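You operate a simulated robot arm through the tools that you are given. There is no shell and no other tool. Be economical: measure what you need, move in short steps, check, and stop when the job is done.

You run a simulated two-armed robot. Do the job below in one go: nothing can be reset, and whatever is moved stays where it is left.

Task
Put the blue paddle on the top of the turntable. Stack the test pot labelled "1188 C" from the top of the glazing bench on top of the test pot that says "1231 C". Open the inner right drawer, take the small pot from the top of the glazing bench and put it in the inside of the inner right drawer and shut the drawer again. Open the wall cupboard door. Any order will do. Set down upright: small pot.

The check looks at the end state, three seconds after you hand in, the way a careful person would. Anything else that was tipped, shoved, dropped, spilled or broken makes it a failure.

Robot
Two 7-joint arms with three-finger grippers on one trunk, on a base that drives. Base frame: it is fixed to the floor where the robot stands at the start and does not move with it; the origin is under the middle of the robot, x ahead of it, y to its left, z up; the surface under the hand at the start is at about z = 0.86. Units: m, degrees, N and s.
The left shoulder is at the start at [0.07, 0.146, 1.237], the right one opposite. With the tool pointing down near the work surface each hand reaches from about 0.26 to 0.68 m from the robot's upright axis, wherever it stands, measured 20 degrees to its own side. Places, roughly: blue paddle (3x2x21 cm) [0.5, 0.2, 1]; inner right drawer [-3.1, 1.5, 0.8]; inside of the inner right drawer [-3.2, 1.5, 0.7]; small pot (6x6x8 cm) [0.6, -0.6, 0.9]; test pot [0.75, 0.5, 0.75]; top of the turntable [-1.4, 3.4, 0.9]; wall cupboard door [0.4, -2.8, 1.6]. Payload 2.2 kg a hand.
The TCP of each hand is the grasp point between the finger pads, 0.028 m short of the fingertips. In the tool frame z runs along the fingers and y along their closing line. The gripper opens to 0.102 m. The gripper's body begins 0.071 m behind the TCP.
Orientation is told as [roll, pitch, yaw] about the base's x, y, z axes, in that order, counted from this pose: with the fingers straight down and closing along the base's y, the tool's x points along the base's -x, its y along +y and its z along -z.

Tools
- The arms move only by the tool jog_arm. It takes "left_commands", "right_commands" or both (then of equal length, played together; a hand with none holds still); each is a list of rows, each a list of 7 numbers: the opening, from 0 (shut) to 1 (fully open), then the shift along the tool's x, y, z in m, then the turn, a rotation vector about the tool's x, y, z in degrees. In form: [[jaw, tx, ty, tz, rx, ry, rz], ...]. A call has 1 to 20 rows; each row shifts and turns the commanded pose from where the row before left it, along the tool's axes as they then stand. A row lasts 0.2 s, in which the tool goes at most 0.05 m and 8.6 degrees; a call with a longer step from one row to the next is refused whole, and so is a gripper value outside its range. Where a pose cannot be reached the arm comes as near as it can. A force on the tool above 40 N (or 10 N above the force at the start of the call, whichever is more), or a blocked arm, ends the call early, and 0.2 s more pass. The fingers move at their own pace and stop on an object; they squeeze with about 34 N. The grip force told is the motor's: it shows also when the fingers shut on nothing. Time passes only in rows, and 0.2 s behind the last, so rows that do not move let the fingers close. The reply holds the time, the measured pose of the TCP, the force on the tool along the base axes, the opening and the grip force, in the units named above and with some noise, with the torque about the TCP (base axes, N m) and any sound that the robot's microphone picked up.
- Cameras (640 x 400 px; columns grow to the right, rows downward): "scene" is now at [0.1199, 0.0125, 1.4459]; the picture's right is [0.37, -0.93, 0.00], its down [-0.64, -0.25, -0.73] and it looks along [0.68, 0.27, -0.68] (base axes); focal length 214 px, centre (320, 200). "left" rides on the left gripper at [0.072, 0.038, -0.086] in its tool frame; the picture's right is [-0.47, 0.89, 0.00], its down [-0.60, -0.32, -0.73] and it looks along [-0.65, -0.34, 0.68] (tool axes); focal length 256 px, centre (320, 200). "right" rides on the right gripper at [0.069, 0.044, -0.086] in its tool frame; the picture's right is [-0.53, 0.85, 0.00], its down [-0.58, -0.36, -0.73] and it looks along [-0.62, -0.39, 0.68] (tool axes); focal length 256 px, centre (320, 200). There is no depth. A picture from a camera that has moved, and an enlarged one, comes with that camera's place and axes in the base frame and with its lens. The place of the scene camera against the robot may be out by one fixed shift of up to 0.025 m in any direction.
- camera(camera): a new picture of that camera. The clock stands still meanwhile.
- raise_lower(by): slides the trunk up (or, below 0, down) by that many m; the arms and the scene camera ride with it, the base frame stays. It gives what a move gives, with no picture.
- drive_base(legs): drives the robot by 1 to 6 legs, each [ahead, left, turn to the left] in m, m and degrees, along the robot's own axes; the way and the turn of a leg run together, so that a leg with both is an arc; at most 1.5 m and 180 degrees a leg. The arms and the cameras ride along, it lands a little off, and it stops where it bumps. It gives what a move gives.
- pan_tilt(pan, tilt): turns the head with the scene camera to pan (to the left, within 86 degrees either way) and tilt (down, from -29 to 69), counted from straight ahead of the robot. It gives what a move gives.
- close_up(camera, box): a new picture of the part [left, top, right, bottom] of that camera's present view, enlarged. The clock stands still meanwhile.
- hand_in(): hands the job in; it is judged then, once.

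Go step by step. Nothing tells you exact positions but the pictures and the camera data: compare them with the known pose of the tool, close in by small moves and look again before you grip or let go. The budget is 165 turns and 138 pictures, counting those below and the enlarged ones. Unless the task says otherwise, let go and move clear before handing in, and close with one line.

The tools are called after "Emit:" as a command line: name --argument value ..., lists and objects as JSON in quotes. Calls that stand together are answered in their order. jog_arm: Moves the arms, as the interface text tells. Its arguments: {"type":"object","properties":{"left_commands":{"type":"array","items":{"type":"array","items":{"type":"number"}}},"right_commands":{"type":"array","items":{"type":"array","items":{"type":"number"}}}},"required":[]} The other tools are called the same way: raise_lower (by) slides the trunk up or down; drive_base (legs) drives the base; pan_tilt (pan, tilt) turns the head that bears the scene camera; camera (camera) takes a picture; close_up (camera, box) takes an enlarged picture of a part of a camera's view; hand_in () hands the job in.

At the start:

```text
time: 0.0
left_eef_pos: [0.278, 0.3401, 1.1824]
left_tool_rot: [0.1, -0.1, 0.1]
left_wrist_force: [-0.1, 0.3, -0.9]
left_torque: [-0.01, -0.01, -0.01]
left_grip_width: 0.102
left_finger_force: 0.1
right_eef_pos: [0.4751, 0.035, 1.1126]
right_tool_rot: [0.0, 0.0, 0.1]
right_wrist_force: [0.0, 0.2, -0.7]
right_torque: [-0.03, -0.01, -0.04]
right_grip_width: 0.1021
right_finger_force: 0.0
trunk travel left (down, up): [-0.775, 0.165]
robot x, y, heading: [-0.0022, 0.0004, 0.2]
head pan, tilt: [21.6, 43.2]
```

scene: 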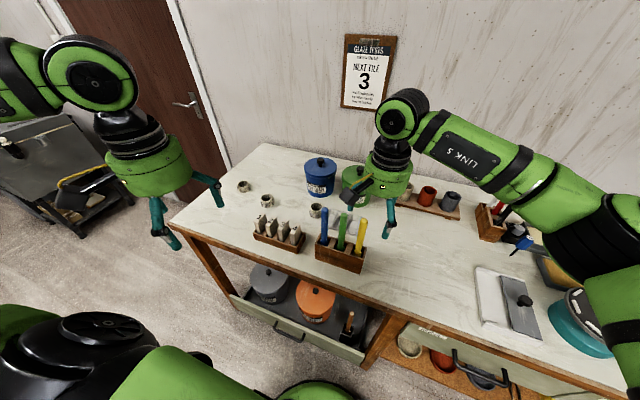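
right: 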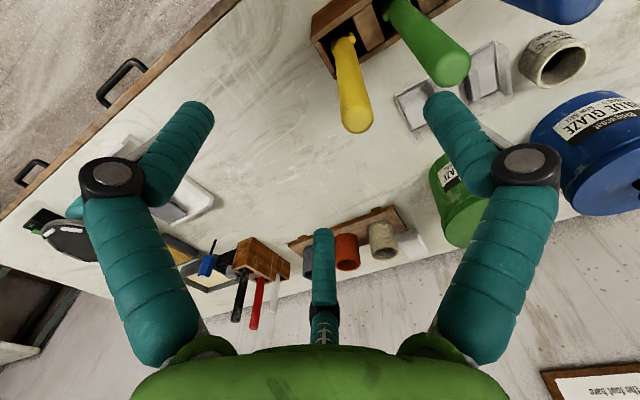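
left: 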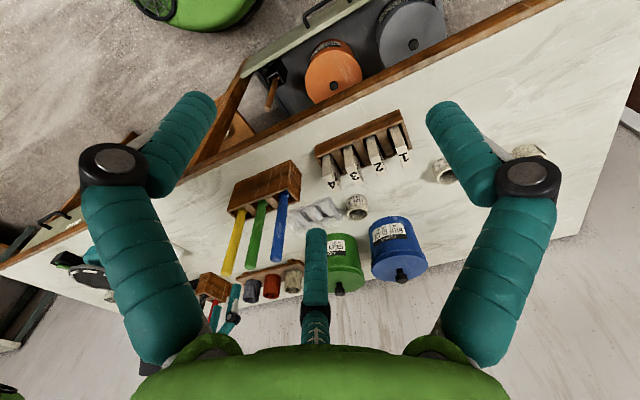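

I see the glazing bench with a paddle holder, three small test pots on the left and jars behind. I will zoom in to read the labels.

Emit:
close_up --camera "scene" --box '[220, 150, 380, 250]'

Emit:
close_up --camera "left" --box '[400, 110, 560, 210]'

Emit:
close_up --camera "scene" --box '[380, 160, 540, 260]'

```text
4.00 times, centred on (300, 200) of scene
camera zoom: at [0.1199, 0.0125, 1.4459], right [0.37, -0.93, 0.0], down [-0.64, -0.25, -0.73], along [0.68, 0.27, -0.68], focal length 858 px, centre (400, 200)
```

zoom: 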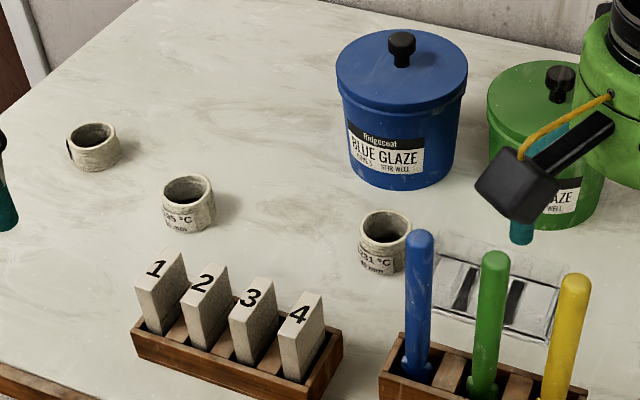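

```text
4.00 times, centred on (480, 160) of left
camera zoom: at [0.2029, 0.3779, 1.2669], right [0.46, 0.89, 0.0], down [0.6, -0.32, 0.73], along [0.65, -0.34, -0.68], focal length 1024 px, centre (-320, 360)
```

zoom: 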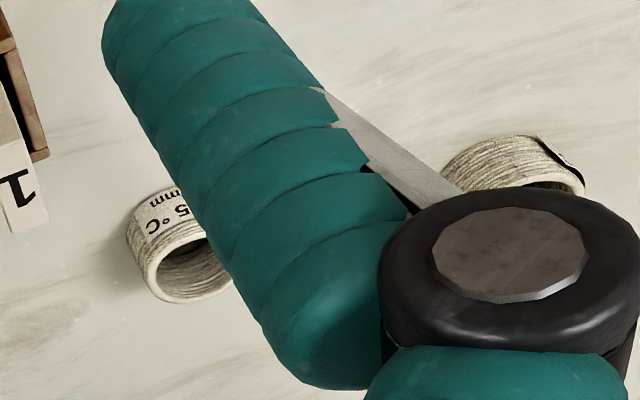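

```text
4.00 times, centred on (460, 210) of scene
camera zoom: at [0.1199, 0.0125, 1.4459], right [0.37, -0.93, 0.0], down [-0.64, -0.25, -0.73], along [0.68, 0.27, -0.68], focal length 858 px, centre (-240, 160)
```

zoom: 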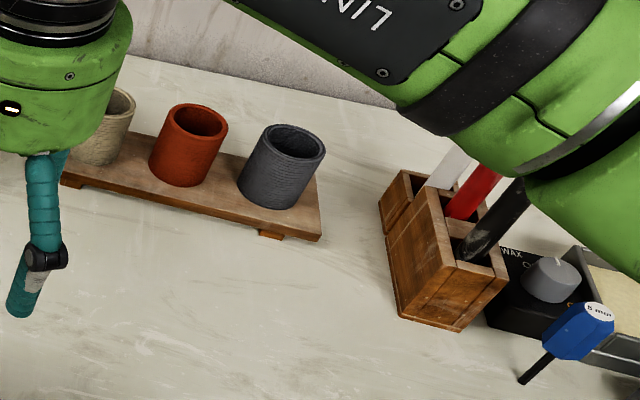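

The right-hand pot says 1231 C and the middle one ends in "5 C", so the left one should be 1188 C. I shift the left hand to read it, and look at the right-hand side of the bench for the small pot.

Emit:
jog_arm --left_commands '[[1, 0, 0.05, 0, 0, 0, 0], [1, 0, 0.05, 0, 0, 0, 0], [1, 0, 0.05, 0, 0, 0, 0], [1, 0, 0.05, 0, 0, 0, 0]]'

Emit:
pan_tilt --pan -35 --tilt 45

Emit:
camera --camera "left"

Emit:
camera --camera "scene"

```text
time: 1.0
left_eef_pos: [0.2766, 0.5416, 1.1811]
left_tool_rot: [-0.1, 0.0, 0.0]
left_wrist_force: [0.3, 0.1, 0.3]
left_torque: [-0.01, -0.02, -0.02]
left_grip_width: 0.1018
left_finger_force: 0.1
right_eef_pos: [0.4752, 0.0369, 1.1106]
right_tool_rot: [0.0, 0.0, 0.1]
right_wrist_force: [0.1, -0.3, -0.4]
right_torque: [-0.03, -0.01, 0.0]
right_grip_width: 0.1019
right_finger_force: 0.1
trunk travel left (down, up): [-0.775, 0.165]
robot x, y, heading: [-0.0028, 0.0032, 0.2]
head pan, tilt: [21.6, 43.2]
```

```text
time: 2.3
left_eef_pos: [0.276, 0.5388, 1.1819]
left_tool_rot: [0.0, -0.1, 0.1]
left_wrist_force: [-0.3, 0.5, -0.4]
left_torque: [-0.02, 0.02, -0.03]
left_grip_width: 0.102
left_finger_force: 0.1
right_eef_pos: [0.475, 0.0348, 1.1115]
right_tool_rot: [-0.1, 0.0, 0.0]
right_wrist_force: [0.2, 0.2, 0.4]
right_torque: [-0.01, 0.01, 0.0]
right_grip_width: 0.1019
right_finger_force: 0.0
trunk travel left (down, up): [-0.775, 0.165]
robot x, y, heading: [0.0006, -0.0002, -0.0]
head pan, tilt: [-35.0, 45.0]
```

```text
131 pictures are left
camera left: at [0.2033, 0.5771, 1.2672], right [0.46, 0.89, 0.0], down [0.6, -0.32, 0.73], along [0.65, -0.34, -0.68], focal length 256 px, centre (320, 200)
```

left: 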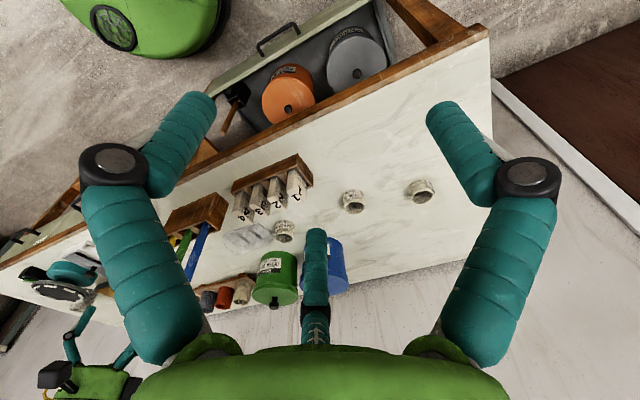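

```text
130 pictures are left
camera scene: at [0.1096, -0.0643, 1.4433], right [-0.57, -0.82, 0.0], down [-0.58, 0.41, -0.71], along [0.58, -0.41, -0.71], focal length 214 px, centre (320, 200)
```

scene: 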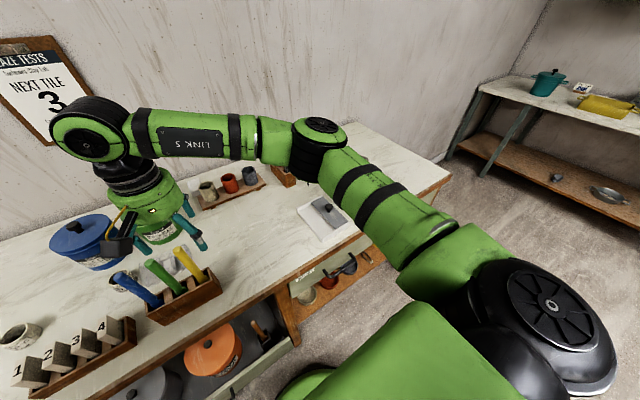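

Two pots are now in view of the left camera; I zoom in on them and also on the right side of the bench.

Emit:
close_up --camera "left" --box '[330, 165, 450, 240]'

Emit:
close_up --camera "right" --box '[180, 200, 440, 360]'

```text
5.33 times, centred on (390, 202) of left
camera zoom: at [0.2033, 0.5771, 1.2672], right [0.46, 0.89, 0.0], down [0.6, -0.32, 0.73], along [0.65, -0.34, -0.68], focal length 1365 px, centre (-53, 187)
```

zoom: 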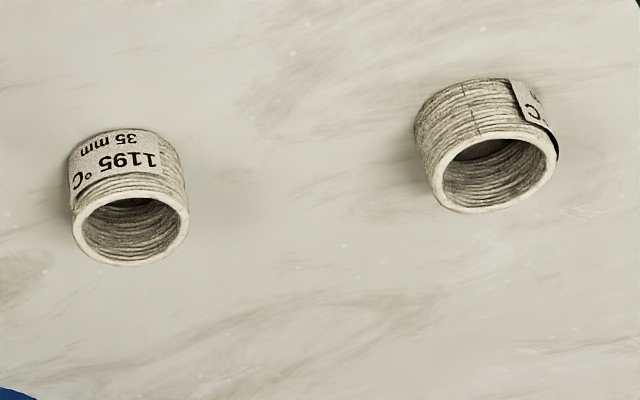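

```text
2.46 times, centred on (310, 280) of right
camera zoom: at [0.4076, 0.08, 1.1973], right [0.53, 0.85, 0.0], down [0.58, -0.36, 0.73], along [0.62, -0.39, -0.68], focal length 630 px, centre (345, 3)
```

zoom: 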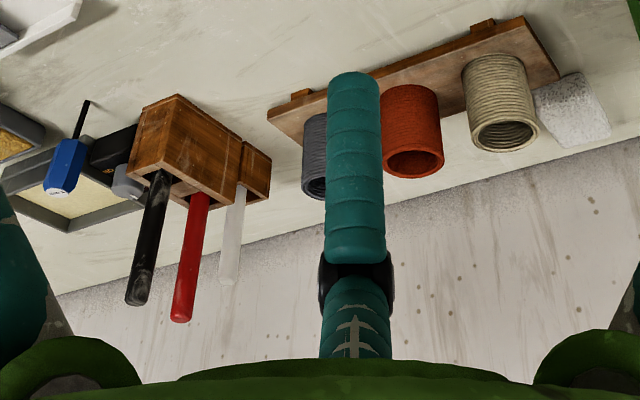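

The outer pot only shows a "C" from here. Both hands get tucked up, then I drive left so these pots come within reach.

Emit:
jog_arm --right_commands '[[1, 0, 0, -0.05, 0, 0, 0], [1, 0, 0, -0.05, 0, 0, 0], [1, 0.05, 0, 0, 0, 0, 0], [1, 0.05, 0, 0, 0, 0, 0], [1, 0.05, 0, 0, 0, 0, 0], [1, 0, -0.05, 0, 0, 0, 0], [1, 0, -0.05, 0, 0, 0, 0], [1, 0, -0.05, 0, 0, 0, 0]]' --left_commands '[[1, 0, 0, 0, 0, 0, 0], [1, 0, 0, 0, 0, 0, 0], [1, 0, 0, 0, 0, 0, 0], [1, 0, -0.05, 0, 0, 0, 0], [1, 0, -0.05, 0, 0, 0, 0], [1, 0, -0.05, 0, 0, 0, 0], [1, 0, 0, 0, 0, 0, 0], [1, 0, 0, 0, 0, 0, 0]]'

Emit:
drive_base --legs '[[0, 0.4, 0]]'

Emit:
pan_tilt --pan 0 --tilt 50

Emit:
camera --camera "scene"

```text
time: 4.1
left_eef_pos: [0.275, 0.3869, 1.1797]
left_tool_rot: [0.1, -0.1, 0.0]
left_wrist_force: [-0.6, -0.9, -1.1]
left_torque: [0.0, -0.04, 0.02]
left_grip_width: 0.102
left_finger_force: 0.0
right_eef_pos: [0.3229, -0.117, 1.212]
right_tool_rot: [0.1, -0.1, 0.1]
right_wrist_force: [-1.3, -0.1, 0.3]
right_torque: [0.04, -0.02, 0.01]
right_grip_width: 0.1023
right_finger_force: 0.0
trunk travel left (down, up): [-0.775, 0.165]
robot x, y, heading: [-0.0034, -0.0003, -0.1]
head pan, tilt: [-35.0, 45.0]
```

```text
time: 6.5
left_eef_pos: [0.275, 0.7851, 1.1804]
left_tool_rot: [0.1, 0.0, 0.3]
left_wrist_force: [0.2, -0.6, 0.2]
left_torque: [0.05, 0.02, 0.0]
left_grip_width: 0.1021
left_finger_force: 0.0
right_eef_pos: [0.3248, 0.2838, 1.2113]
right_tool_rot: [0.1, 0.0, 0.1]
right_wrist_force: [-0.1, -0.2, -0.2]
right_torque: [0.02, 0.0, 0.01]
right_grip_width: 0.1023
right_finger_force: 0.1
trunk travel left (down, up): [-0.775, 0.165]
robot x, y, heading: [-0.0034, 0.3935, 0.1]
head pan, tilt: [-35.0, 45.0]
```

```text
time: 7.6
left_eef_pos: [0.2738, 0.7876, 1.1802]
left_tool_rot: [0.2, -0.1, 0.3]
left_wrist_force: [0.0, -0.5, -0.6]
left_torque: [0.0, 0.01, -0.01]
left_grip_width: 0.1019
left_finger_force: 0.1
right_eef_pos: [0.3239, 0.2846, 1.2119]
right_tool_rot: [0.1, 0.1, 0.2]
right_wrist_force: [0.2, -0.4, -0.2]
right_torque: [0.02, -0.02, 0.01]
right_grip_width: 0.102
right_finger_force: 0.0
trunk travel left (down, up): [-0.775, 0.165]
robot x, y, heading: [-0.0033, 0.3949, 0.1]
head pan, tilt: [0.0, 50.0]
```

```text
127 pictures are left
camera scene: at [0.119, 0.3805, 1.4364], right [0.0, -1.0, 0.0], down [-0.77, 0.0, -0.64], along [0.64, 0.0, -0.77], focal length 214 px, centre (320, 200)
```

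scene: 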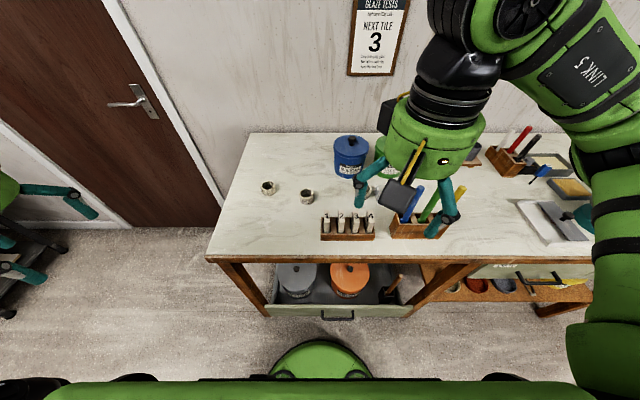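

From here the left camera should look straight at the outer pot's label.

Emit:
camera --camera "left"

Emit:
close_up --camera "left" --box '[260, 150, 380, 225]'

```text
126 pictures are left
camera left: at [0.2006, 0.8256, 1.2645], right [0.46, 0.89, 0.0], down [0.6, -0.31, 0.73], along [0.65, -0.34, -0.68], focal length 256 px, centre (320, 200)
```

left: 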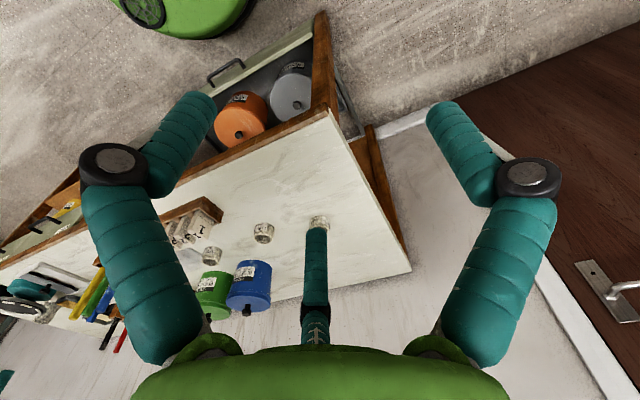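

```text
5.33 times, centred on (320, 188) of left
camera zoom: at [0.2006, 0.8256, 1.2645], right [0.46, 0.89, 0.0], down [0.6, -0.31, 0.73], along [0.65, -0.34, -0.68], focal length 1365 px, centre (320, 267)
```

zoom: 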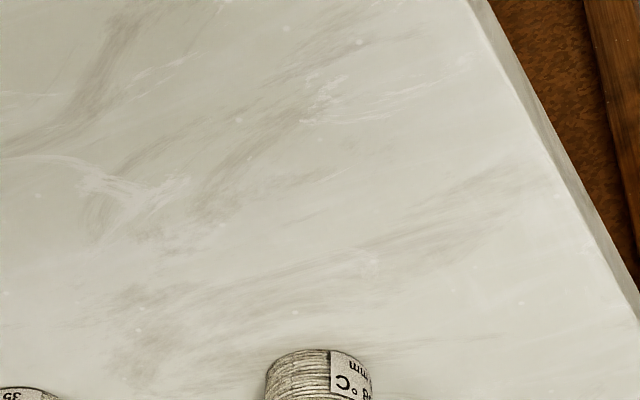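

I want to know the gripper's real shape, and to read the label, so I zoom both.

Emit:
close_up --camera "scene" --box '[330, 100, 490, 260]'

Emit:
close_up --camera "left" --box '[290, 205, 350, 245]'

```text
2.50 times, centred on (410, 180) of scene
camera zoom: at [0.119, 0.3805, 1.4364], right [0.0, -1.0, 0.0], down [-0.77, 0.0, -0.64], along [0.64, 0.0, -0.77], focal length 536 px, centre (95, 250)
```

zoom: 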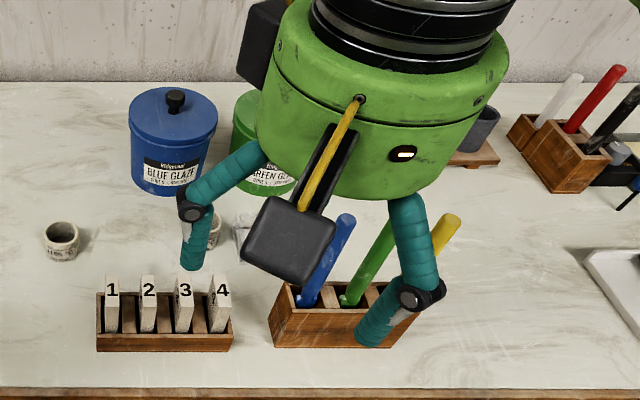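

```text
10.00 times, centred on (320, 225) of left
camera zoom: at [0.2006, 0.8256, 1.2645], right [0.46, 0.89, 0.0], down [0.6, -0.31, 0.73], along [0.65, -0.34, -0.68], focal length 2560 px, centre (320, -50)
```

zoom: 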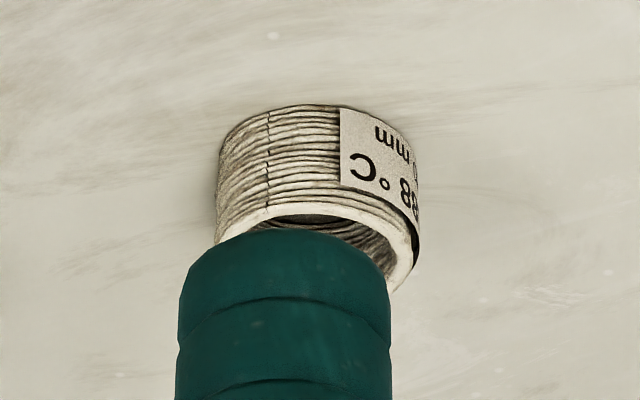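

That label ends in "88 C", so it is the 1188 pot. The gripper looks three-fingered, so I close it once in free air to see how the fingers meet.

Emit:
jog_arm --left_commands '[[0.4, 0, 0, 0, 0, 0, 0], [0.4, 0, 0, 0, 0, 0, 0]]'

Emit:
camera --camera "left"

Emit:
jog_arm --left_commands '[[0, 0, 0, 0, 0, 0, 0], [0, 0, 0, 0, 0, 0, 0]]'

Emit:
camera --camera "left"

```text
time: 8.2
left_eef_pos: [0.2743, 0.787, 1.1803]
left_tool_rot: [0.0, 0.0, 0.2]
left_wrist_force: [-0.8, 1.0, -0.2]
left_torque: [-0.05, 0.01, 0.0]
left_grip_width: 0.0405
left_finger_force: 0.0
right_eef_pos: [0.3255, 0.284, 1.2115]
right_tool_rot: [0.0, -0.1, 0.2]
right_wrist_force: [-0.1, 0.0, -0.2]
right_torque: [0.05, 0.01, -0.05]
right_grip_width: 0.1021
right_finger_force: 0.1
trunk travel left (down, up): [-0.775, 0.165]
robot x, y, heading: [-0.0028, 0.3977, 0.2]
head pan, tilt: [0.0, 50.0]
```

```text
122 pictures are left
camera left: at [0.2006, 0.8257, 1.2644], right [0.46, 0.89, 0.0], down [0.6, -0.31, 0.73], along [0.65, -0.34, -0.68], focal length 256 px, centre (320, 200)
```

left: 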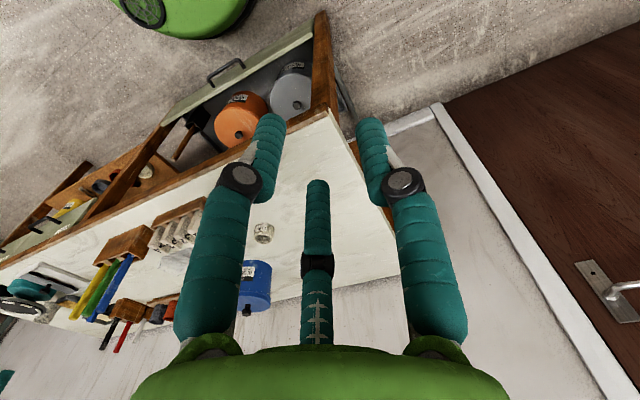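

```text
time: 8.8
left_eef_pos: [0.2729, 0.7871, 1.1803]
left_tool_rot: [0.0, -0.1, 0.2]
left_wrist_force: [0.2, 0.4, -0.8]
left_torque: [-0.01, 0.01, 0.03]
left_grip_width: 0.0024
left_finger_force: 31.1
right_eef_pos: [0.3244, 0.2842, 1.2112]
right_tool_rot: [0.1, 0.1, 0.2]
right_wrist_force: [0.8, 0.2, 0.8]
right_torque: [0.0, -0.04, 0.0]
right_grip_width: 0.1019
right_finger_force: 0.1
trunk travel left (down, up): [-0.775, 0.165]
robot x, y, heading: [-0.0038, 0.3966, -0.0]
head pan, tilt: [0.0, 50.0]
```

```text
121 pictures are left
camera left: at [0.2006, 0.8258, 1.2644], right [0.46, 0.89, 0.0], down [0.6, -0.31, 0.73], along [0.65, -0.34, -0.68], focal length 256 px, centre (320, 200)
```

left: 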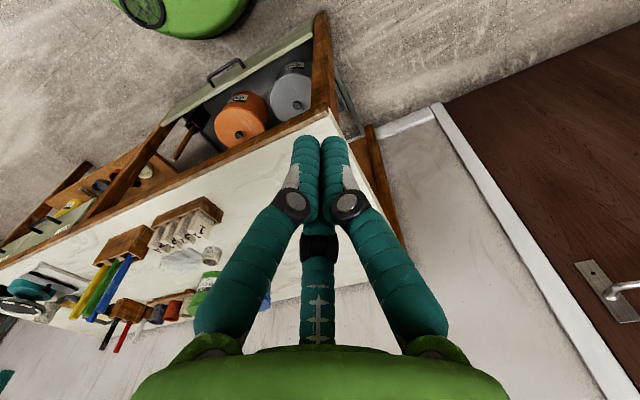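

The fingers close evenly around the TCP. I open the left hand, bring it over the 1188 pot and look.

Emit:
jog_arm --left_commands '[[1, -0.042, -0.022, 0, 0, 0, 0], [1, -0.042, -0.022, 0, 0, 0, 0], [1, -0.042, -0.022, 0, 0, 0, 0], [1, -0.042, -0.022, 0, 0, 0, 0], [1, -0.042, -0.022, 0, 0, 0, 0], [1, -0.042, -0.022, 0, 0, 0, 0], [1, -0.042, -0.022, 0, 0, 0, 0], [1, -0.042, -0.022, 0, 0, 0, 0], [1, -0.038, -0.022, 0, 0, 0, 0], [1, 0, 0, 0.05, 0, 0, 0], [1, 0, 0, 0.05, 0, 0, 0], [1, 0, 0, 0.05, 0, 0, 0], [1, 0, 0, 0, 0, 0, 0]]'

Emit:
camera --camera "left"

Emit:
camera --camera "scene"

```text
time: 11.6
left_eef_pos: [0.556, 0.6398, 1.0231]
left_tool_rot: [0.0, -0.1, 0.3]
left_wrist_force: [1.0, -0.3, -0.6]
left_torque: [-0.03, 0.0, -0.02]
left_grip_width: 0.1017
left_finger_force: 0.1
left hand out of reach, approached as far as the arm can: row 7, 8, 9, 12
right_eef_pos: [0.3248, 0.2847, 1.2106]
right_tool_rot: [0.0, 0.0, 0.2]
right_wrist_force: [0.6, -0.7, 0.1]
right_torque: [0.02, 0.02, -0.03]
right_grip_width: 0.1018
right_finger_force: 0.1
trunk travel left (down, up): [-0.775, 0.165]
robot x, y, heading: [-0.0011, 0.3993, -0.0]
head pan, tilt: [0.0, 50.0]
```

```text
120 pictures are left
camera left: at [0.4819, 0.679, 1.1082], right [0.46, 0.89, 0.0], down [0.6, -0.31, 0.73], along [0.65, -0.34, -0.68], focal length 256 px, centre (320, 200)
```

left: 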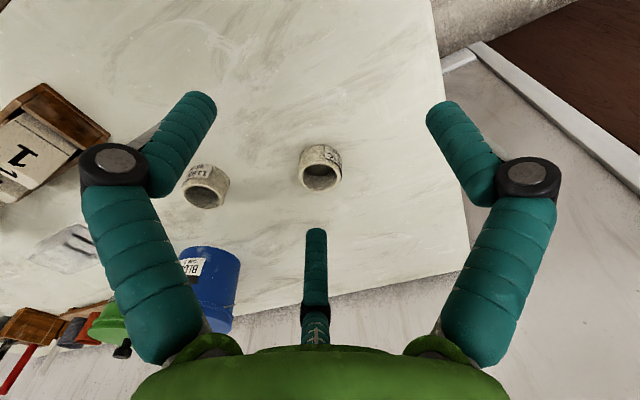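

```text
119 pictures are left
camera scene: at [0.1195, 0.3809, 1.4364], right [0.0, -1.0, 0.0], down [-0.77, 0.0, -0.64], along [0.64, 0.0, -0.77], focal length 214 px, centre (320, 200)
```

scene: 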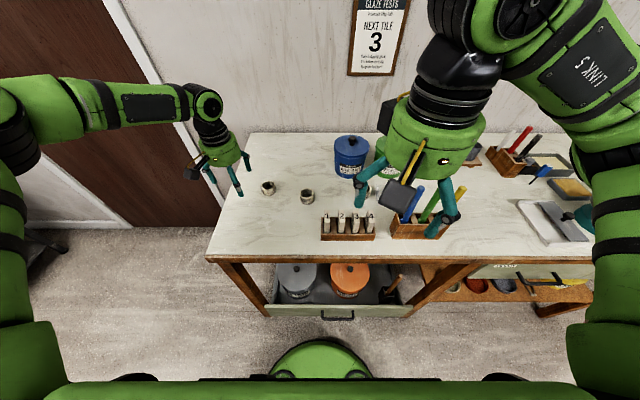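

The 1188 pot is at about (0.654, 0.589), just past reach. I tilt the head down to see how much room the base has before the open drawer.

Emit:
pan_tilt --pan 0 --tilt 69

Emit:
camera --camera "scene"

```text
time: 12.4
left_eef_pos: [0.5546, 0.6405, 1.0251]
left_tool_rot: [0.1, -0.2, 0.2]
left_wrist_force: [-0.5, 0.2, -0.2]
left_torque: [0.0, -0.02, -0.02]
left_grip_width: 0.1021
left_finger_force: 0.0
right_eef_pos: [0.3237, 0.2852, 1.2111]
right_tool_rot: [0.0, 0.0, 0.2]
right_wrist_force: [1.4, 0.1, -1.0]
right_torque: [0.0, 0.02, -0.04]
right_grip_width: 0.1019
right_finger_force: 0.0
trunk travel left (down, up): [-0.775, 0.165]
robot x, y, heading: [-0.0024, 0.3998, 0.3]
head pan, tilt: [0.0, 68.8]
```

```text
118 pictures are left
camera scene: at [0.098, 0.3807, 1.4145], right [0.0, -1.0, 0.0], down [-0.93, 0.0, -0.36], along [0.36, 0.0, -0.93], focal length 214 px, centre (320, 200)
```

scene: 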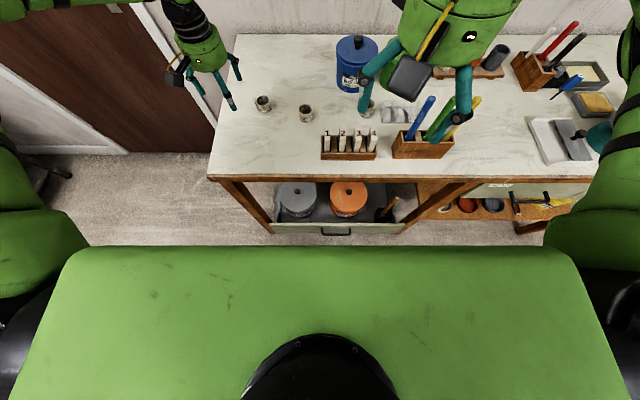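

There seem to be a few centimetres to spare. I nudge the base 3 cm ahead and 4.5 cm to the right so both pots are in reach.

Emit:
drive_base --legs '[[0.03, -0.045, 0]]'

Emit:
jog_arm --left_commands '[[1, -0.03, -0.003, 0.02, 0, 0, 0], [1, -0.03, -0.003, 0.02, 0, 0, 0], [1, -0.01, 0, 0.02, 0, 0, 0], [1, 0, 0, 0, 0, 0, 0]]'

Emit:
camera --camera "left"

```text
time: 13.3
left_eef_pos: [0.5817, 0.6016, 1.0255]
left_tool_rot: [-0.3, -0.3, 0.5]
left_wrist_force: [-0.8, 0.9, 0.1]
left_torque: [-0.09, -0.04, 0.0]
left_grip_width: 0.1018
left_finger_force: 0.0
right_eef_pos: [0.3513, 0.2471, 1.2128]
right_tool_rot: [-0.3, -0.1, 0.4]
right_wrist_force: [-0.1, 0.7, 0.7]
right_torque: [-0.06, -0.01, -0.03]
right_grip_width: 0.1017
right_finger_force: 0.0
trunk travel left (down, up): [-0.775, 0.165]
robot x, y, heading: [0.029, 0.3512, 0.3]
head pan, tilt: [0.0, 68.8]
```

```text
time: 14.3
left_eef_pos: [0.5834, 0.6234, 0.9956]
left_tool_rot: [-0.1, -0.2, 0.4]
left_wrist_force: [0.3, 0.0, 0.2]
left_torque: [0.0, 0.0, 0.03]
left_grip_width: 0.1021
left_finger_force: 0.1
left hand out of reach, approached as far as the arm can: row 1, 2, 3
right_eef_pos: [0.3537, 0.2427, 1.2119]
right_tool_rot: [0.0, -0.1, 0.4]
right_wrist_force: [-0.6, -0.1, -0.1]
right_torque: [-0.03, -0.03, -0.03]
right_grip_width: 0.1017
right_finger_force: 0.0
trunk travel left (down, up): [-0.775, 0.165]
robot x, y, heading: [0.0283, 0.3525, 0.2]
head pan, tilt: [0.0, 68.8]
```

```text
117 pictures are left
camera left: at [0.5105, 0.6613, 1.0803], right [0.46, 0.89, 0.0], down [0.6, -0.31, 0.73], along [0.65, -0.34, -0.68], focal length 256 px, centre (320, 200)
```

left: 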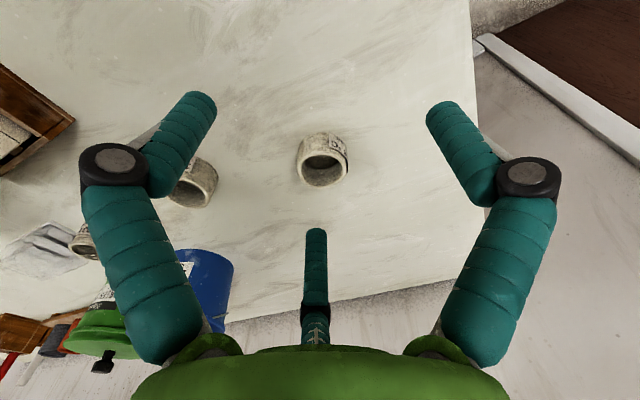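

The hand still stops short at this height, so I try drawing back, going lower, then reaching out.

Emit:
jog_arm --left_commands '[[1, 0.04, 0, 0, 0, 0, 0], [1, 0.04, 0, 0, 0, 0, 0], [1, 0, 0, 0.025, 0, 0, 0], [1, 0, 0, 0.025, 0, 0, 0], [1, 0, -0.015, 0, 0, 0, 0], [1, 0, -0.015, 0, 0, 0, 0], [1, -0.03, 0, 0, 0, 0, 0], [1, -0.03, 0, 0, 0, 0, 0], [1, -0.03, 0, 0, 0, 0, 0], [1, -0.03, 0, 0, 0, 0, 0], [1, -0.02, 0, 0, 0, 0, 0], [1, 0, 0, 0, 0, 0, 0]]'

```text
time: 16.9
left_eef_pos: [0.5805, 0.625, 0.9862]
left_tool_rot: [-0.2, -0.3, 0.4]
left_wrist_force: [0.4, -0.6, 0.1]
left_torque: [0.01, -0.01, -0.01]
left_grip_width: 0.1017
left_finger_force: 0.1
left hand out of reach, approached as far as the arm can: row 8, 9, 10, 11
right_eef_pos: [0.3538, 0.2402, 1.2119]
right_tool_rot: [0.0, 0.0, 0.4]
right_wrist_force: [-0.1, -0.3, -0.1]
right_torque: [0.01, -0.01, 0.01]
right_grip_width: 0.1021
right_finger_force: 0.1
trunk travel left (down, up): [-0.775, 0.165]
robot x, y, heading: [0.0302, 0.3571, 0.1]
head pan, tilt: [0.0, 68.8]
```

Reach is about 0.5 m from the shoulder, so lowering the trunk should help at this height. I lift the right hand clear first, then lower the trunk and drive slightly ahead; the drawer is low on the floor with about 8 cm to spare.

Emit:
jog_arm --right_commands '[[1, 0.03, 0, -0.04, 0, 0, 0], [1, 0.02, 0, -0.04, 0, 0, 0], [1, 0, 0, -0.04, 0, 0, 0]]' --left_commands '[[1, 0.04, 0, -0.03, 0, 0, 0], [1, 0.04, 0, -0.03, 0, 0, 0], [1, 0, -0.02, -0.04, 0, 0, 0]]'

Emit:
raise_lower --by -0.12

Emit:
drive_base --legs '[[0.045, -0.03, 0]]'

```text
time: 17.7
left_eef_pos: [0.5014, 0.6014, 1.0864]
left_tool_rot: [0.2, -0.1, 0.5]
left_wrist_force: [1.0, -0.9, 0.2]
left_torque: [0.03, -0.02, 0.03]
left_grip_width: 0.1018
left_finger_force: 0.1
right_eef_pos: [0.3028, 0.2369, 1.3304]
right_tool_rot: [0.2, 0.1, 0.4]
right_wrist_force: [0.1, -0.2, 0.3]
right_torque: [0.02, 0.05, 0.0]
right_grip_width: 0.1018
right_finger_force: 0.0
trunk travel left (down, up): [-0.775, 0.165]
robot x, y, heading: [0.0311, 0.3566, 0.1]
head pan, tilt: [0.0, 68.8]
```

```text
time: 19.2
left_eef_pos: [0.5011, 0.6024, 0.9658]
left_tool_rot: [0.0, -0.2, 0.4]
left_wrist_force: [0.1, 1.2, 1.0]
left_torque: [0.0, 0.02, -0.02]
left_grip_width: 0.1018
left_finger_force: 0.2
right_eef_pos: [0.3038, 0.2398, 1.2115]
right_tool_rot: [0.0, 0.1, 0.4]
right_wrist_force: [-0.4, 0.5, 0.1]
right_torque: [0.01, 0.0, 0.02]
right_grip_width: 0.1018
right_finger_force: 0.0
trunk travel left (down, up): [-0.655, 0.285]
robot x, y, heading: [0.0282, 0.3524, 0.3]
head pan, tilt: [0.0, 68.8]
```

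```text
time: 20.3
left_eef_pos: [0.5333, 0.5794, 0.9637]
left_tool_rot: [0.1, -0.1, 0.9]
left_wrist_force: [-0.3, 0.6, 0.1]
left_torque: [0.03, 0.02, 0.01]
left_grip_width: 0.102
left_finger_force: 0.1
right_eef_pos: [0.3386, 0.2142, 1.2098]
right_tool_rot: [0.1, 0.3, 0.8]
right_wrist_force: [0.1, -0.3, 0.2]
right_torque: [0.03, 0.06, -0.02]
right_grip_width: 0.1019
right_finger_force: 0.1
trunk travel left (down, up): [-0.655, 0.285]
robot x, y, heading: [0.0616, 0.3253, 0.6]
head pan, tilt: [0.0, 68.8]
stopped in leg 1: the robot was blocked; the commanded pose is now the measured one
```

The base touched something after 3 cm, so I back off a centimetre and test the reach.

Emit:
drive_base --legs '[[-0.01, 0, 0]]'

Emit:
jog_arm --left_commands '[[1, -0.025, 0.003, 0, 0, 0, 0], [1, -0.025, 0.003, 0, 0, 0, 0], [1, -0.025, 0.003, 0, 0, 0, 0], [1, -0.025, 0, 0, 0, 0, 0], [1, -0.025, 0, 0, 0, 0, 0], [1, 0, 0, 0, 0, 0, 0]]'

Emit:
camera --camera "left"

Emit:
camera --camera "scene"

```text
time: 21.1
left_eef_pos: [0.5216, 0.5799, 0.9639]
left_tool_rot: [0.0, 0.1, 1.0]
left_wrist_force: [0.1, 0.4, -0.9]
left_torque: [0.01, 0.05, 0.02]
left_grip_width: 0.102
left_finger_force: 0.0
right_eef_pos: [0.3291, 0.2164, 1.2093]
right_tool_rot: [0.0, 0.2, 0.8]
right_wrist_force: [1.1, -0.2, -0.2]
right_torque: [0.0, 0.02, 0.01]
right_grip_width: 0.102
right_finger_force: 0.1
trunk travel left (down, up): [-0.655, 0.285]
robot x, y, heading: [0.0535, 0.3266, 0.6]
head pan, tilt: [0.0, 68.8]
```

```text
time: 22.5
left_eef_pos: [0.6275, 0.5956, 0.9663]
left_tool_rot: [0.0, -0.1, 0.9]
left_wrist_force: [-0.5, 0.3, 0.0]
left_torque: [-0.01, -0.02, 0.01]
left_grip_width: 0.102
left_finger_force: 0.1
left hand out of reach, approached as far as the arm can: row 5
right_eef_pos: [0.3269, 0.2148, 1.2101]
right_tool_rot: [0.0, 0.1, 0.8]
right_wrist_force: [-0.3, 0.0, -0.4]
right_torque: [-0.01, 0.03, -0.01]
right_grip_width: 0.1022
right_finger_force: 0.0
trunk travel left (down, up): [-0.655, 0.285]
robot x, y, heading: [0.0519, 0.3269, 0.7]
head pan, tilt: [0.0, 68.8]
```

```text
116 pictures are left
camera left: at [0.5528, 0.6315, 1.0514], right [0.45, 0.89, 0.0], down [0.61, -0.31, 0.73], along [0.66, -0.33, -0.68], focal length 256 px, centre (320, 200)
```

left: 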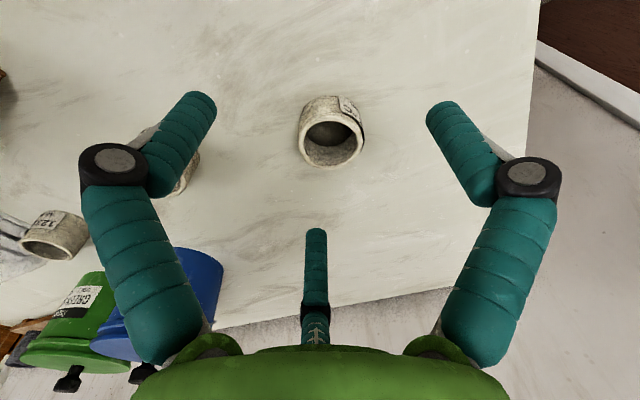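

```text
115 pictures are left
camera scene: at [0.1491, 0.3107, 1.2945], right [0.01, -1.0, 0.0], down [-0.93, -0.01, -0.36], along [0.36, 0.01, -0.93], focal length 214 px, centre (320, 200)
```

scene: 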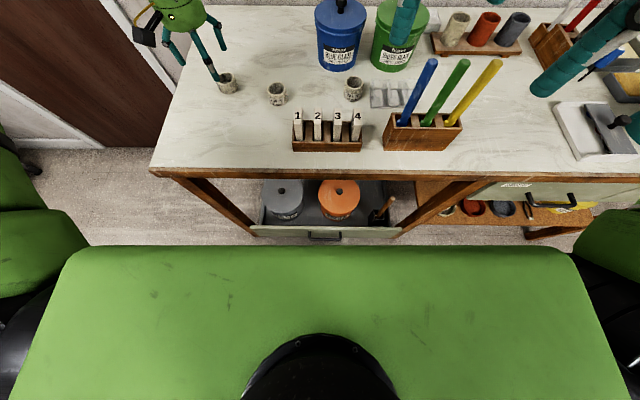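

The pot reads (0.656, 0.590) again. I tilt the hand 10 degrees outward for the last 3 cm of reach and move over it.

Emit:
jog_arm --left_commands '[[1, 0, 0, 0, 0, -5, 0], [1, 0, 0, 0, 0, -5, 0], [1, -0.0276, -0.006, 0.0049, 0, 0, 0], [1, 0.003, 0, 0.015, 0, 0, 0], [1, 0, 0, 0, 0, 0, 0]]'

Emit:
camera --camera "left"

```text
time: 23.7
left_eef_pos: [0.6562, 0.5882, 0.9517]
left_tool_rot: [0.0, -10.3, 0.9]
left_wrist_force: [-1.2, -0.3, 0.7]
left_torque: [-0.05, 0.0, 0.03]
left_grip_width: 0.1016
left_finger_force: 0.1
right_eef_pos: [0.3271, 0.2156, 1.2106]
right_tool_rot: [0.0, 0.1, 0.7]
right_wrist_force: [-0.2, 0.2, 0.1]
right_torque: [0.02, -0.01, 0.05]
right_grip_width: 0.1021
right_finger_force: 0.0
trunk travel left (down, up): [-0.655, 0.285]
robot x, y, heading: [0.0519, 0.3263, 0.6]
head pan, tilt: [0.0, 68.8]
```

```text
114 pictures are left
camera left: at [0.5679, 0.6251, 1.0227], right [0.44, 0.89, 0.08], down [0.47, -0.31, 0.83], along [0.76, -0.33, -0.56], focal length 256 px, centre (320, 200)
```

left: 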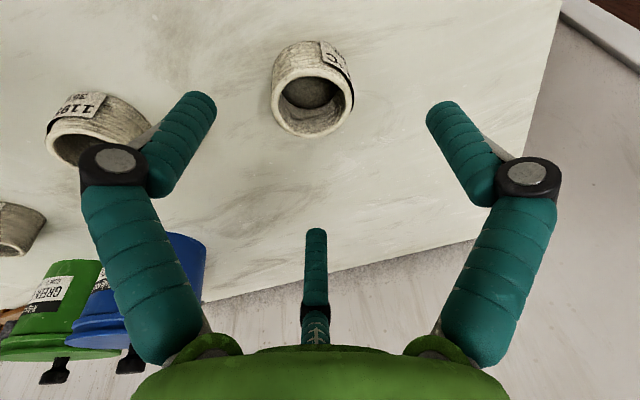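

Aligned within a few millimetres. I descend and close.

Emit:
jog_arm --left_commands '[[1, 0.008, 0.003, 0.018, 0, 0, 0], [1, 0.003, 0, 0.018, 0, 0, 0], [1, 0.003, 0, 0.018, 0, 0, 0], [1, 0, 0, 0, 0, 0, 0], [0, 0, 0, 0, 0, 0, 0], [0, 0, 0, 0, 0, 0, 0], [0, 0, 0, 0, 0, 0, 0]]'

Emit:
camera --camera "left"

```text
time: 25.3
left_eef_pos: [0.6461, 0.592, 0.8995]
left_tool_rot: [0.0, -10.4, 1.0]
left_wrist_force: [0.8, 0.8, 7.3]
left_torque: [0.08, 0.06, -0.03]
left_grip_width: 0.0478
left_finger_force: 34.1
left hand out of reach, approached as far as the arm can: row 3
right_eef_pos: [0.3268, 0.2144, 1.2106]
right_tool_rot: [0.0, 0.1, 0.7]
right_wrist_force: [-0.6, 0.4, 0.4]
right_torque: [-0.02, -0.02, -0.01]
right_grip_width: 0.102
right_finger_force: 0.1
trunk travel left (down, up): [-0.655, 0.285]
robot x, y, heading: [0.0509, 0.3306, 0.8]
head pan, tilt: [0.0, 68.8]
```

```text
113 pictures are left
camera left: at [0.5572, 0.6292, 0.9695], right [0.44, 0.89, 0.08], down [0.47, -0.31, 0.83], along [0.76, -0.33, -0.55], focal length 256 px, centre (320, 200)
```

left: 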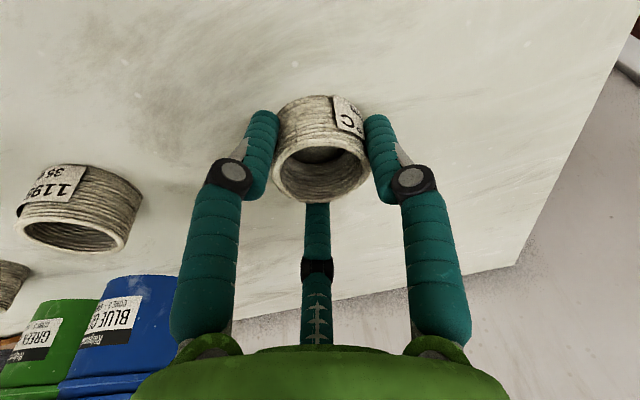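

The pot is held (4.8 cm wide). I lift it straight up and carry it towards the 1231 pot.

Emit:
jog_arm --left_commands '[[0, -0.004, 0, -0.02, 0, 0, 0], [0, -0.007, 0, -0.04, 0, 0, 0], [0, -0.007, 0, -0.04, 0, 0, 0], [0, 0.003, -0.04, 0, 0, 0, 0], [0, 0.003, -0.04, 0, 0, 0, 0], [0, 0.003, -0.04, 0, 0, 0, 0], [0, 0.003, -0.04, 0, 0, 0, 0], [0, 0.003, -0.04, 0, 0, 0, 0], [0, 0.003, -0.04, 0, 0, 0, 0], [0, 0.003, -0.04, 0, 0, 0, 0], [0, 0, -0.03, 0, 0, 0, 0], [0, 0, 0, 0, 0, 0, 0]]'

Emit:
camera --camera "left"

Emit:
camera --camera "scene"

```text
time: 27.9
left_eef_pos: [0.5199, 0.4335, 1.0009]
left_tool_rot: [0.0, -10.2, 1.0]
left_wrist_force: [-0.1, 0.4, -0.7]
left_torque: [-0.01, 0.03, 0.02]
left_grip_width: 0.0476
left_finger_force: 34.2
left hand out of reach, approached as far as the arm can: row 5, 6, 7, 8, 9, 10, 11
right_eef_pos: [0.3266, 0.2152, 1.2103]
right_tool_rot: [0.0, 0.1, 0.8]
right_wrist_force: [-0.3, 0.5, 0.1]
right_torque: [-0.01, -0.02, -0.04]
right_grip_width: 0.1023
right_finger_force: 0.1
trunk travel left (down, up): [-0.655, 0.285]
robot x, y, heading: [0.052, 0.3234, 1.1]
head pan, tilt: [0.0, 68.8]
```

```text
112 pictures are left
camera left: at [0.4316, 0.4713, 1.0711], right [0.44, 0.89, 0.08], down [0.47, -0.31, 0.83], along [0.76, -0.33, -0.56], focal length 256 px, centre (320, 200)
```

left: 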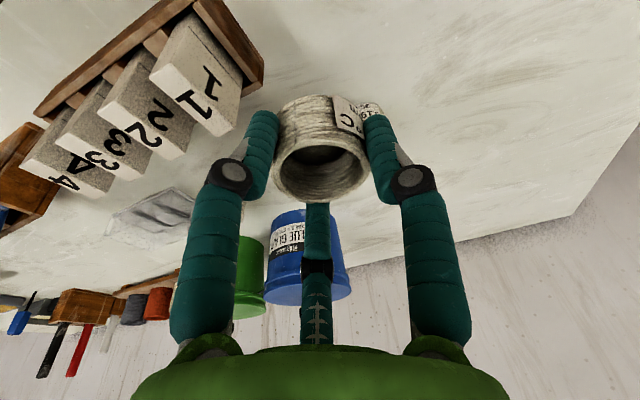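

```text
111 pictures are left
camera scene: at [0.1498, 0.311, 1.2945], right [0.01, -1.0, 0.0], down [-0.93, -0.01, -0.36], along [0.36, 0.01, -0.93], focal length 214 px, centre (320, 200)
```

scene: 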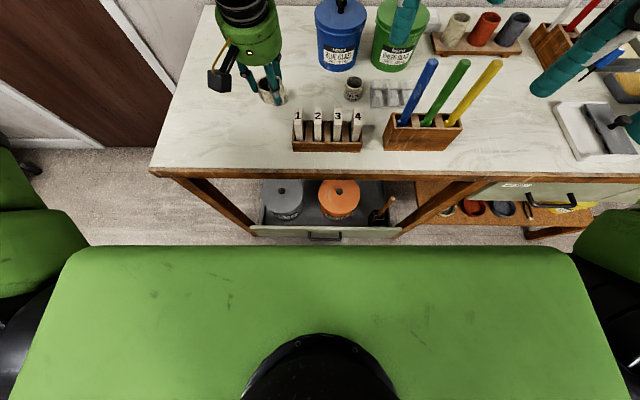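

The arm only stretches far on its own side, so I swing it outward, raise the trunk and drive right so that the 1231 pot lies on its left side.

Emit:
jog_arm --left_commands '[[0, 0, 0, -0.03, 0, 0, 0], [0, 0, 0.04, 0, 0, 0, 0], [0, 0, 0.04, 0, 0, 0, 0], [0, 0, 0.03, 0, 0, 0, 0]]'

Emit:
raise_lower --by 0.12

Emit:
drive_base --legs '[[0, -0.3, -0.8]]'

Emit:
camera --camera "left"

Emit:
camera --camera "scene"

```text
time: 28.9
left_eef_pos: [0.5119, 0.5451, 1.032]
left_tool_rot: [0.0, -10.1, 0.9]
left_wrist_force: [-0.4, -0.4, 0.7]
left_torque: [0.0, -0.04, 0.01]
left_grip_width: 0.0476
left_finger_force: 34.0
right_eef_pos: [0.3272, 0.2162, 1.2094]
right_tool_rot: [0.0, 0.1, 0.8]
right_wrist_force: [0.3, 0.1, 0.2]
right_torque: [-0.01, -0.03, 0.0]
right_grip_width: 0.1024
right_finger_force: 0.1
trunk travel left (down, up): [-0.655, 0.285]
robot x, y, heading: [0.0513, 0.3258, 0.9]
head pan, tilt: [0.0, 68.8]
```

```text
time: 30.4
left_eef_pos: [0.5132, 0.5447, 1.1534]
left_tool_rot: [0.0, -10.1, 0.9]
left_wrist_force: [0.2, -0.4, -0.1]
left_torque: [0.03, 0.0, -0.04]
left_grip_width: 0.0475
left_finger_force: 33.8
right_eef_pos: [0.3269, 0.2157, 1.3289]
right_tool_rot: [0.1, 0.1, 0.8]
right_wrist_force: [0.5, 0.2, -0.2]
right_torque: [-0.02, 0.0, 0.0]
right_grip_width: 0.1019
right_finger_force: 0.0
trunk travel left (down, up): [-0.775, 0.165]
robot x, y, heading: [0.0505, 0.3242, 0.8]
head pan, tilt: [0.0, 68.8]
```

```text
time: 32.4
left_eef_pos: [0.5187, 0.2399, 1.1519]
left_tool_rot: [0.0, -10.1, 0.3]
left_wrist_force: [0.5, 0.2, -0.4]
left_torque: [-0.02, 0.03, 0.03]
left_grip_width: 0.0475
left_finger_force: 33.3
right_eef_pos: [0.3267, -0.0876, 1.3307]
right_tool_rot: [-0.1, 0.1, 0.1]
right_wrist_force: [0.2, 0.3, -0.2]
right_torque: [-0.04, 0.0, -0.01]
right_grip_width: 0.1022
right_finger_force: 0.0
trunk travel left (down, up): [-0.775, 0.165]
robot x, y, heading: [0.0536, 0.0243, 0.3]
head pan, tilt: [0.0, 68.8]
```

```text
110 pictures are left
camera left: at [0.4304, 0.2773, 1.2226], right [0.45, 0.89, 0.08], down [0.47, -0.31, 0.83], along [0.76, -0.34, -0.56], focal length 256 px, centre (320, 200)
```

left: 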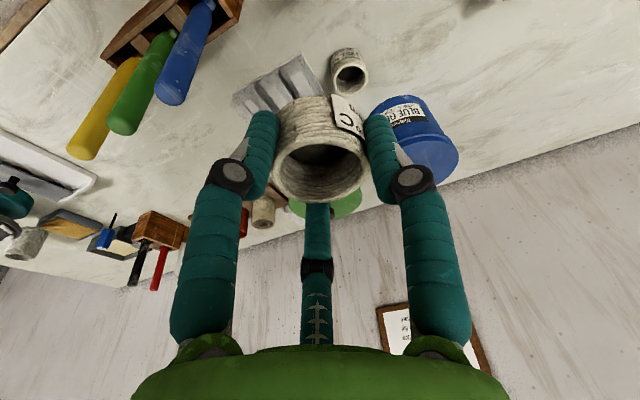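

```text
109 pictures are left
camera scene: at [0.152, 0.0101, 1.4145], right [0.0, -1.0, 0.0], down [-0.93, 0.0, -0.36], along [0.36, 0.0, -0.93], focal length 214 px, centre (320, 200)
```

scene: 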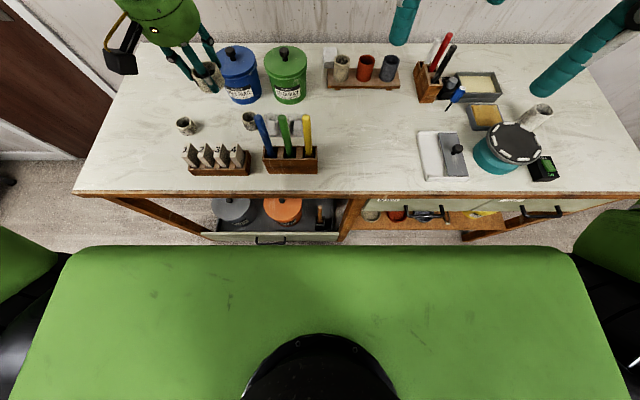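

The 1231 pot lies near (0.635, 0.25). I step sideways from the paddles, lower the trunk, and reach forward over the pot.

Emit:
jog_arm --left_commands '[[0, 0, 0.04, 0, 0, 0, 0]]'

Emit:
raise_lower --by -0.12

Emit:
jog_arm --left_commands '[[0, -0.039, 0, 0.007, 0, 0, 0], [0, -0.039, 0, 0.007, 0, 0, 0], [0, -0.034, 0, 0.006, 0, 0, 0], [0, 0, -0.028, 0, 0, 0, 0], [0, 0, 0, 0, 0, 0, 0]]'

Emit:
camera --camera "left"

Emit:
camera --camera "scene"

```text
time: 32.8
left_eef_pos: [0.5172, 0.2795, 1.1519]
left_tool_rot: [-0.1, -10.2, 0.3]
left_wrist_force: [-0.4, 0.5, -0.7]
left_torque: [-0.03, -0.03, 0.0]
left_grip_width: 0.0472
left_finger_force: 34.1
right_eef_pos: [0.3251, -0.087, 1.3303]
right_tool_rot: [-0.2, 0.2, 0.1]
right_wrist_force: [-1.0, 1.7, 0.7]
right_torque: [-0.02, -0.01, 0.01]
right_grip_width: 0.1017
right_finger_force: 0.1
trunk travel left (down, up): [-0.775, 0.165]
robot x, y, heading: [0.0527, 0.0247, 0.1]
head pan, tilt: [0.0, 68.8]
```

```text
time: 34.3
left_eef_pos: [0.5171, 0.2773, 1.0329]
left_tool_rot: [0.0, -10.1, 0.3]
left_wrist_force: [0.1, -0.2, -0.9]
left_torque: [0.02, -0.01, -0.02]
left_grip_width: 0.0474
left_finger_force: 33.3
right_eef_pos: [0.328, -0.0893, 1.2102]
right_tool_rot: [-0.1, 0.2, 0.0]
right_wrist_force: [0.4, -0.9, 0.3]
right_torque: [0.03, 0.0, 0.04]
right_grip_width: 0.102
right_finger_force: 0.0
trunk travel left (down, up): [-0.655, 0.285]
robot x, y, heading: [0.0499, 0.0262, -0.1]
head pan, tilt: [0.0, 68.8]
```

```text
time: 35.5
left_eef_pos: [0.6309, 0.249, 1.0327]
left_tool_rot: [0.0, -10.1, 0.3]
left_wrist_force: [0.4, 0.3, -0.7]
left_torque: [-0.02, 0.06, 0.0]
left_grip_width: 0.0474
left_finger_force: 34.3
right_eef_pos: [0.3283, -0.089, 1.2106]
right_tool_rot: [0.0, 0.1, 0.1]
right_wrist_force: [-0.3, 0.4, 0.0]
right_torque: [-0.03, 0.02, 0.02]
right_grip_width: 0.1018
right_finger_force: 0.1
trunk travel left (down, up): [-0.655, 0.285]
robot x, y, heading: [0.0518, 0.0264, 0.1]
head pan, tilt: [0.0, 68.8]
```

```text
108 pictures are left
camera left: at [0.5436, 0.2872, 1.103], right [0.45, 0.89, 0.08], down [0.47, -0.32, 0.83], along [0.76, -0.34, -0.56], focal length 256 px, centre (320, 200)
```

left: 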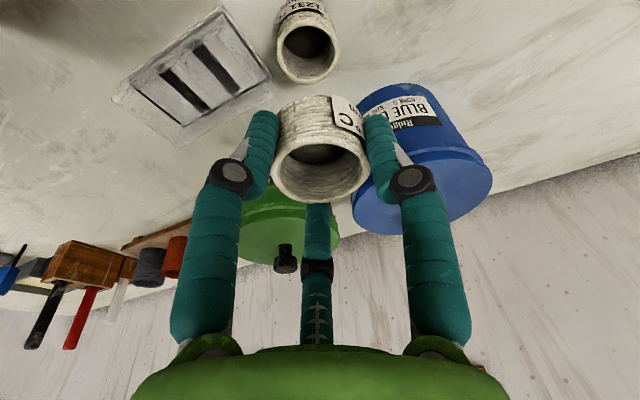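

```text
107 pictures are left
camera scene: at [0.1517, 0.0079, 1.2945], right [0.0, -1.0, 0.0], down [-0.93, 0.0, -0.36], along [0.36, 0.0, -0.93], focal length 214 px, centre (320, 200)
```

scene: 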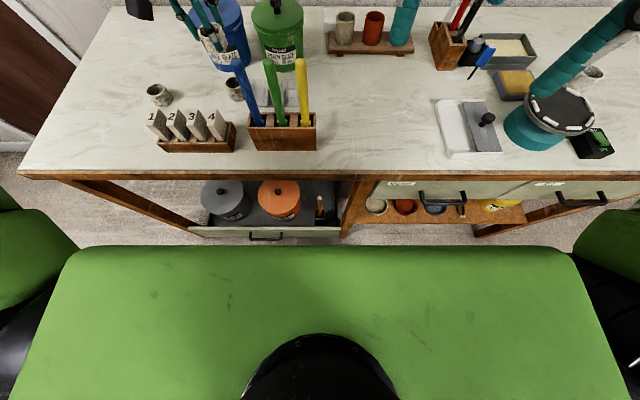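

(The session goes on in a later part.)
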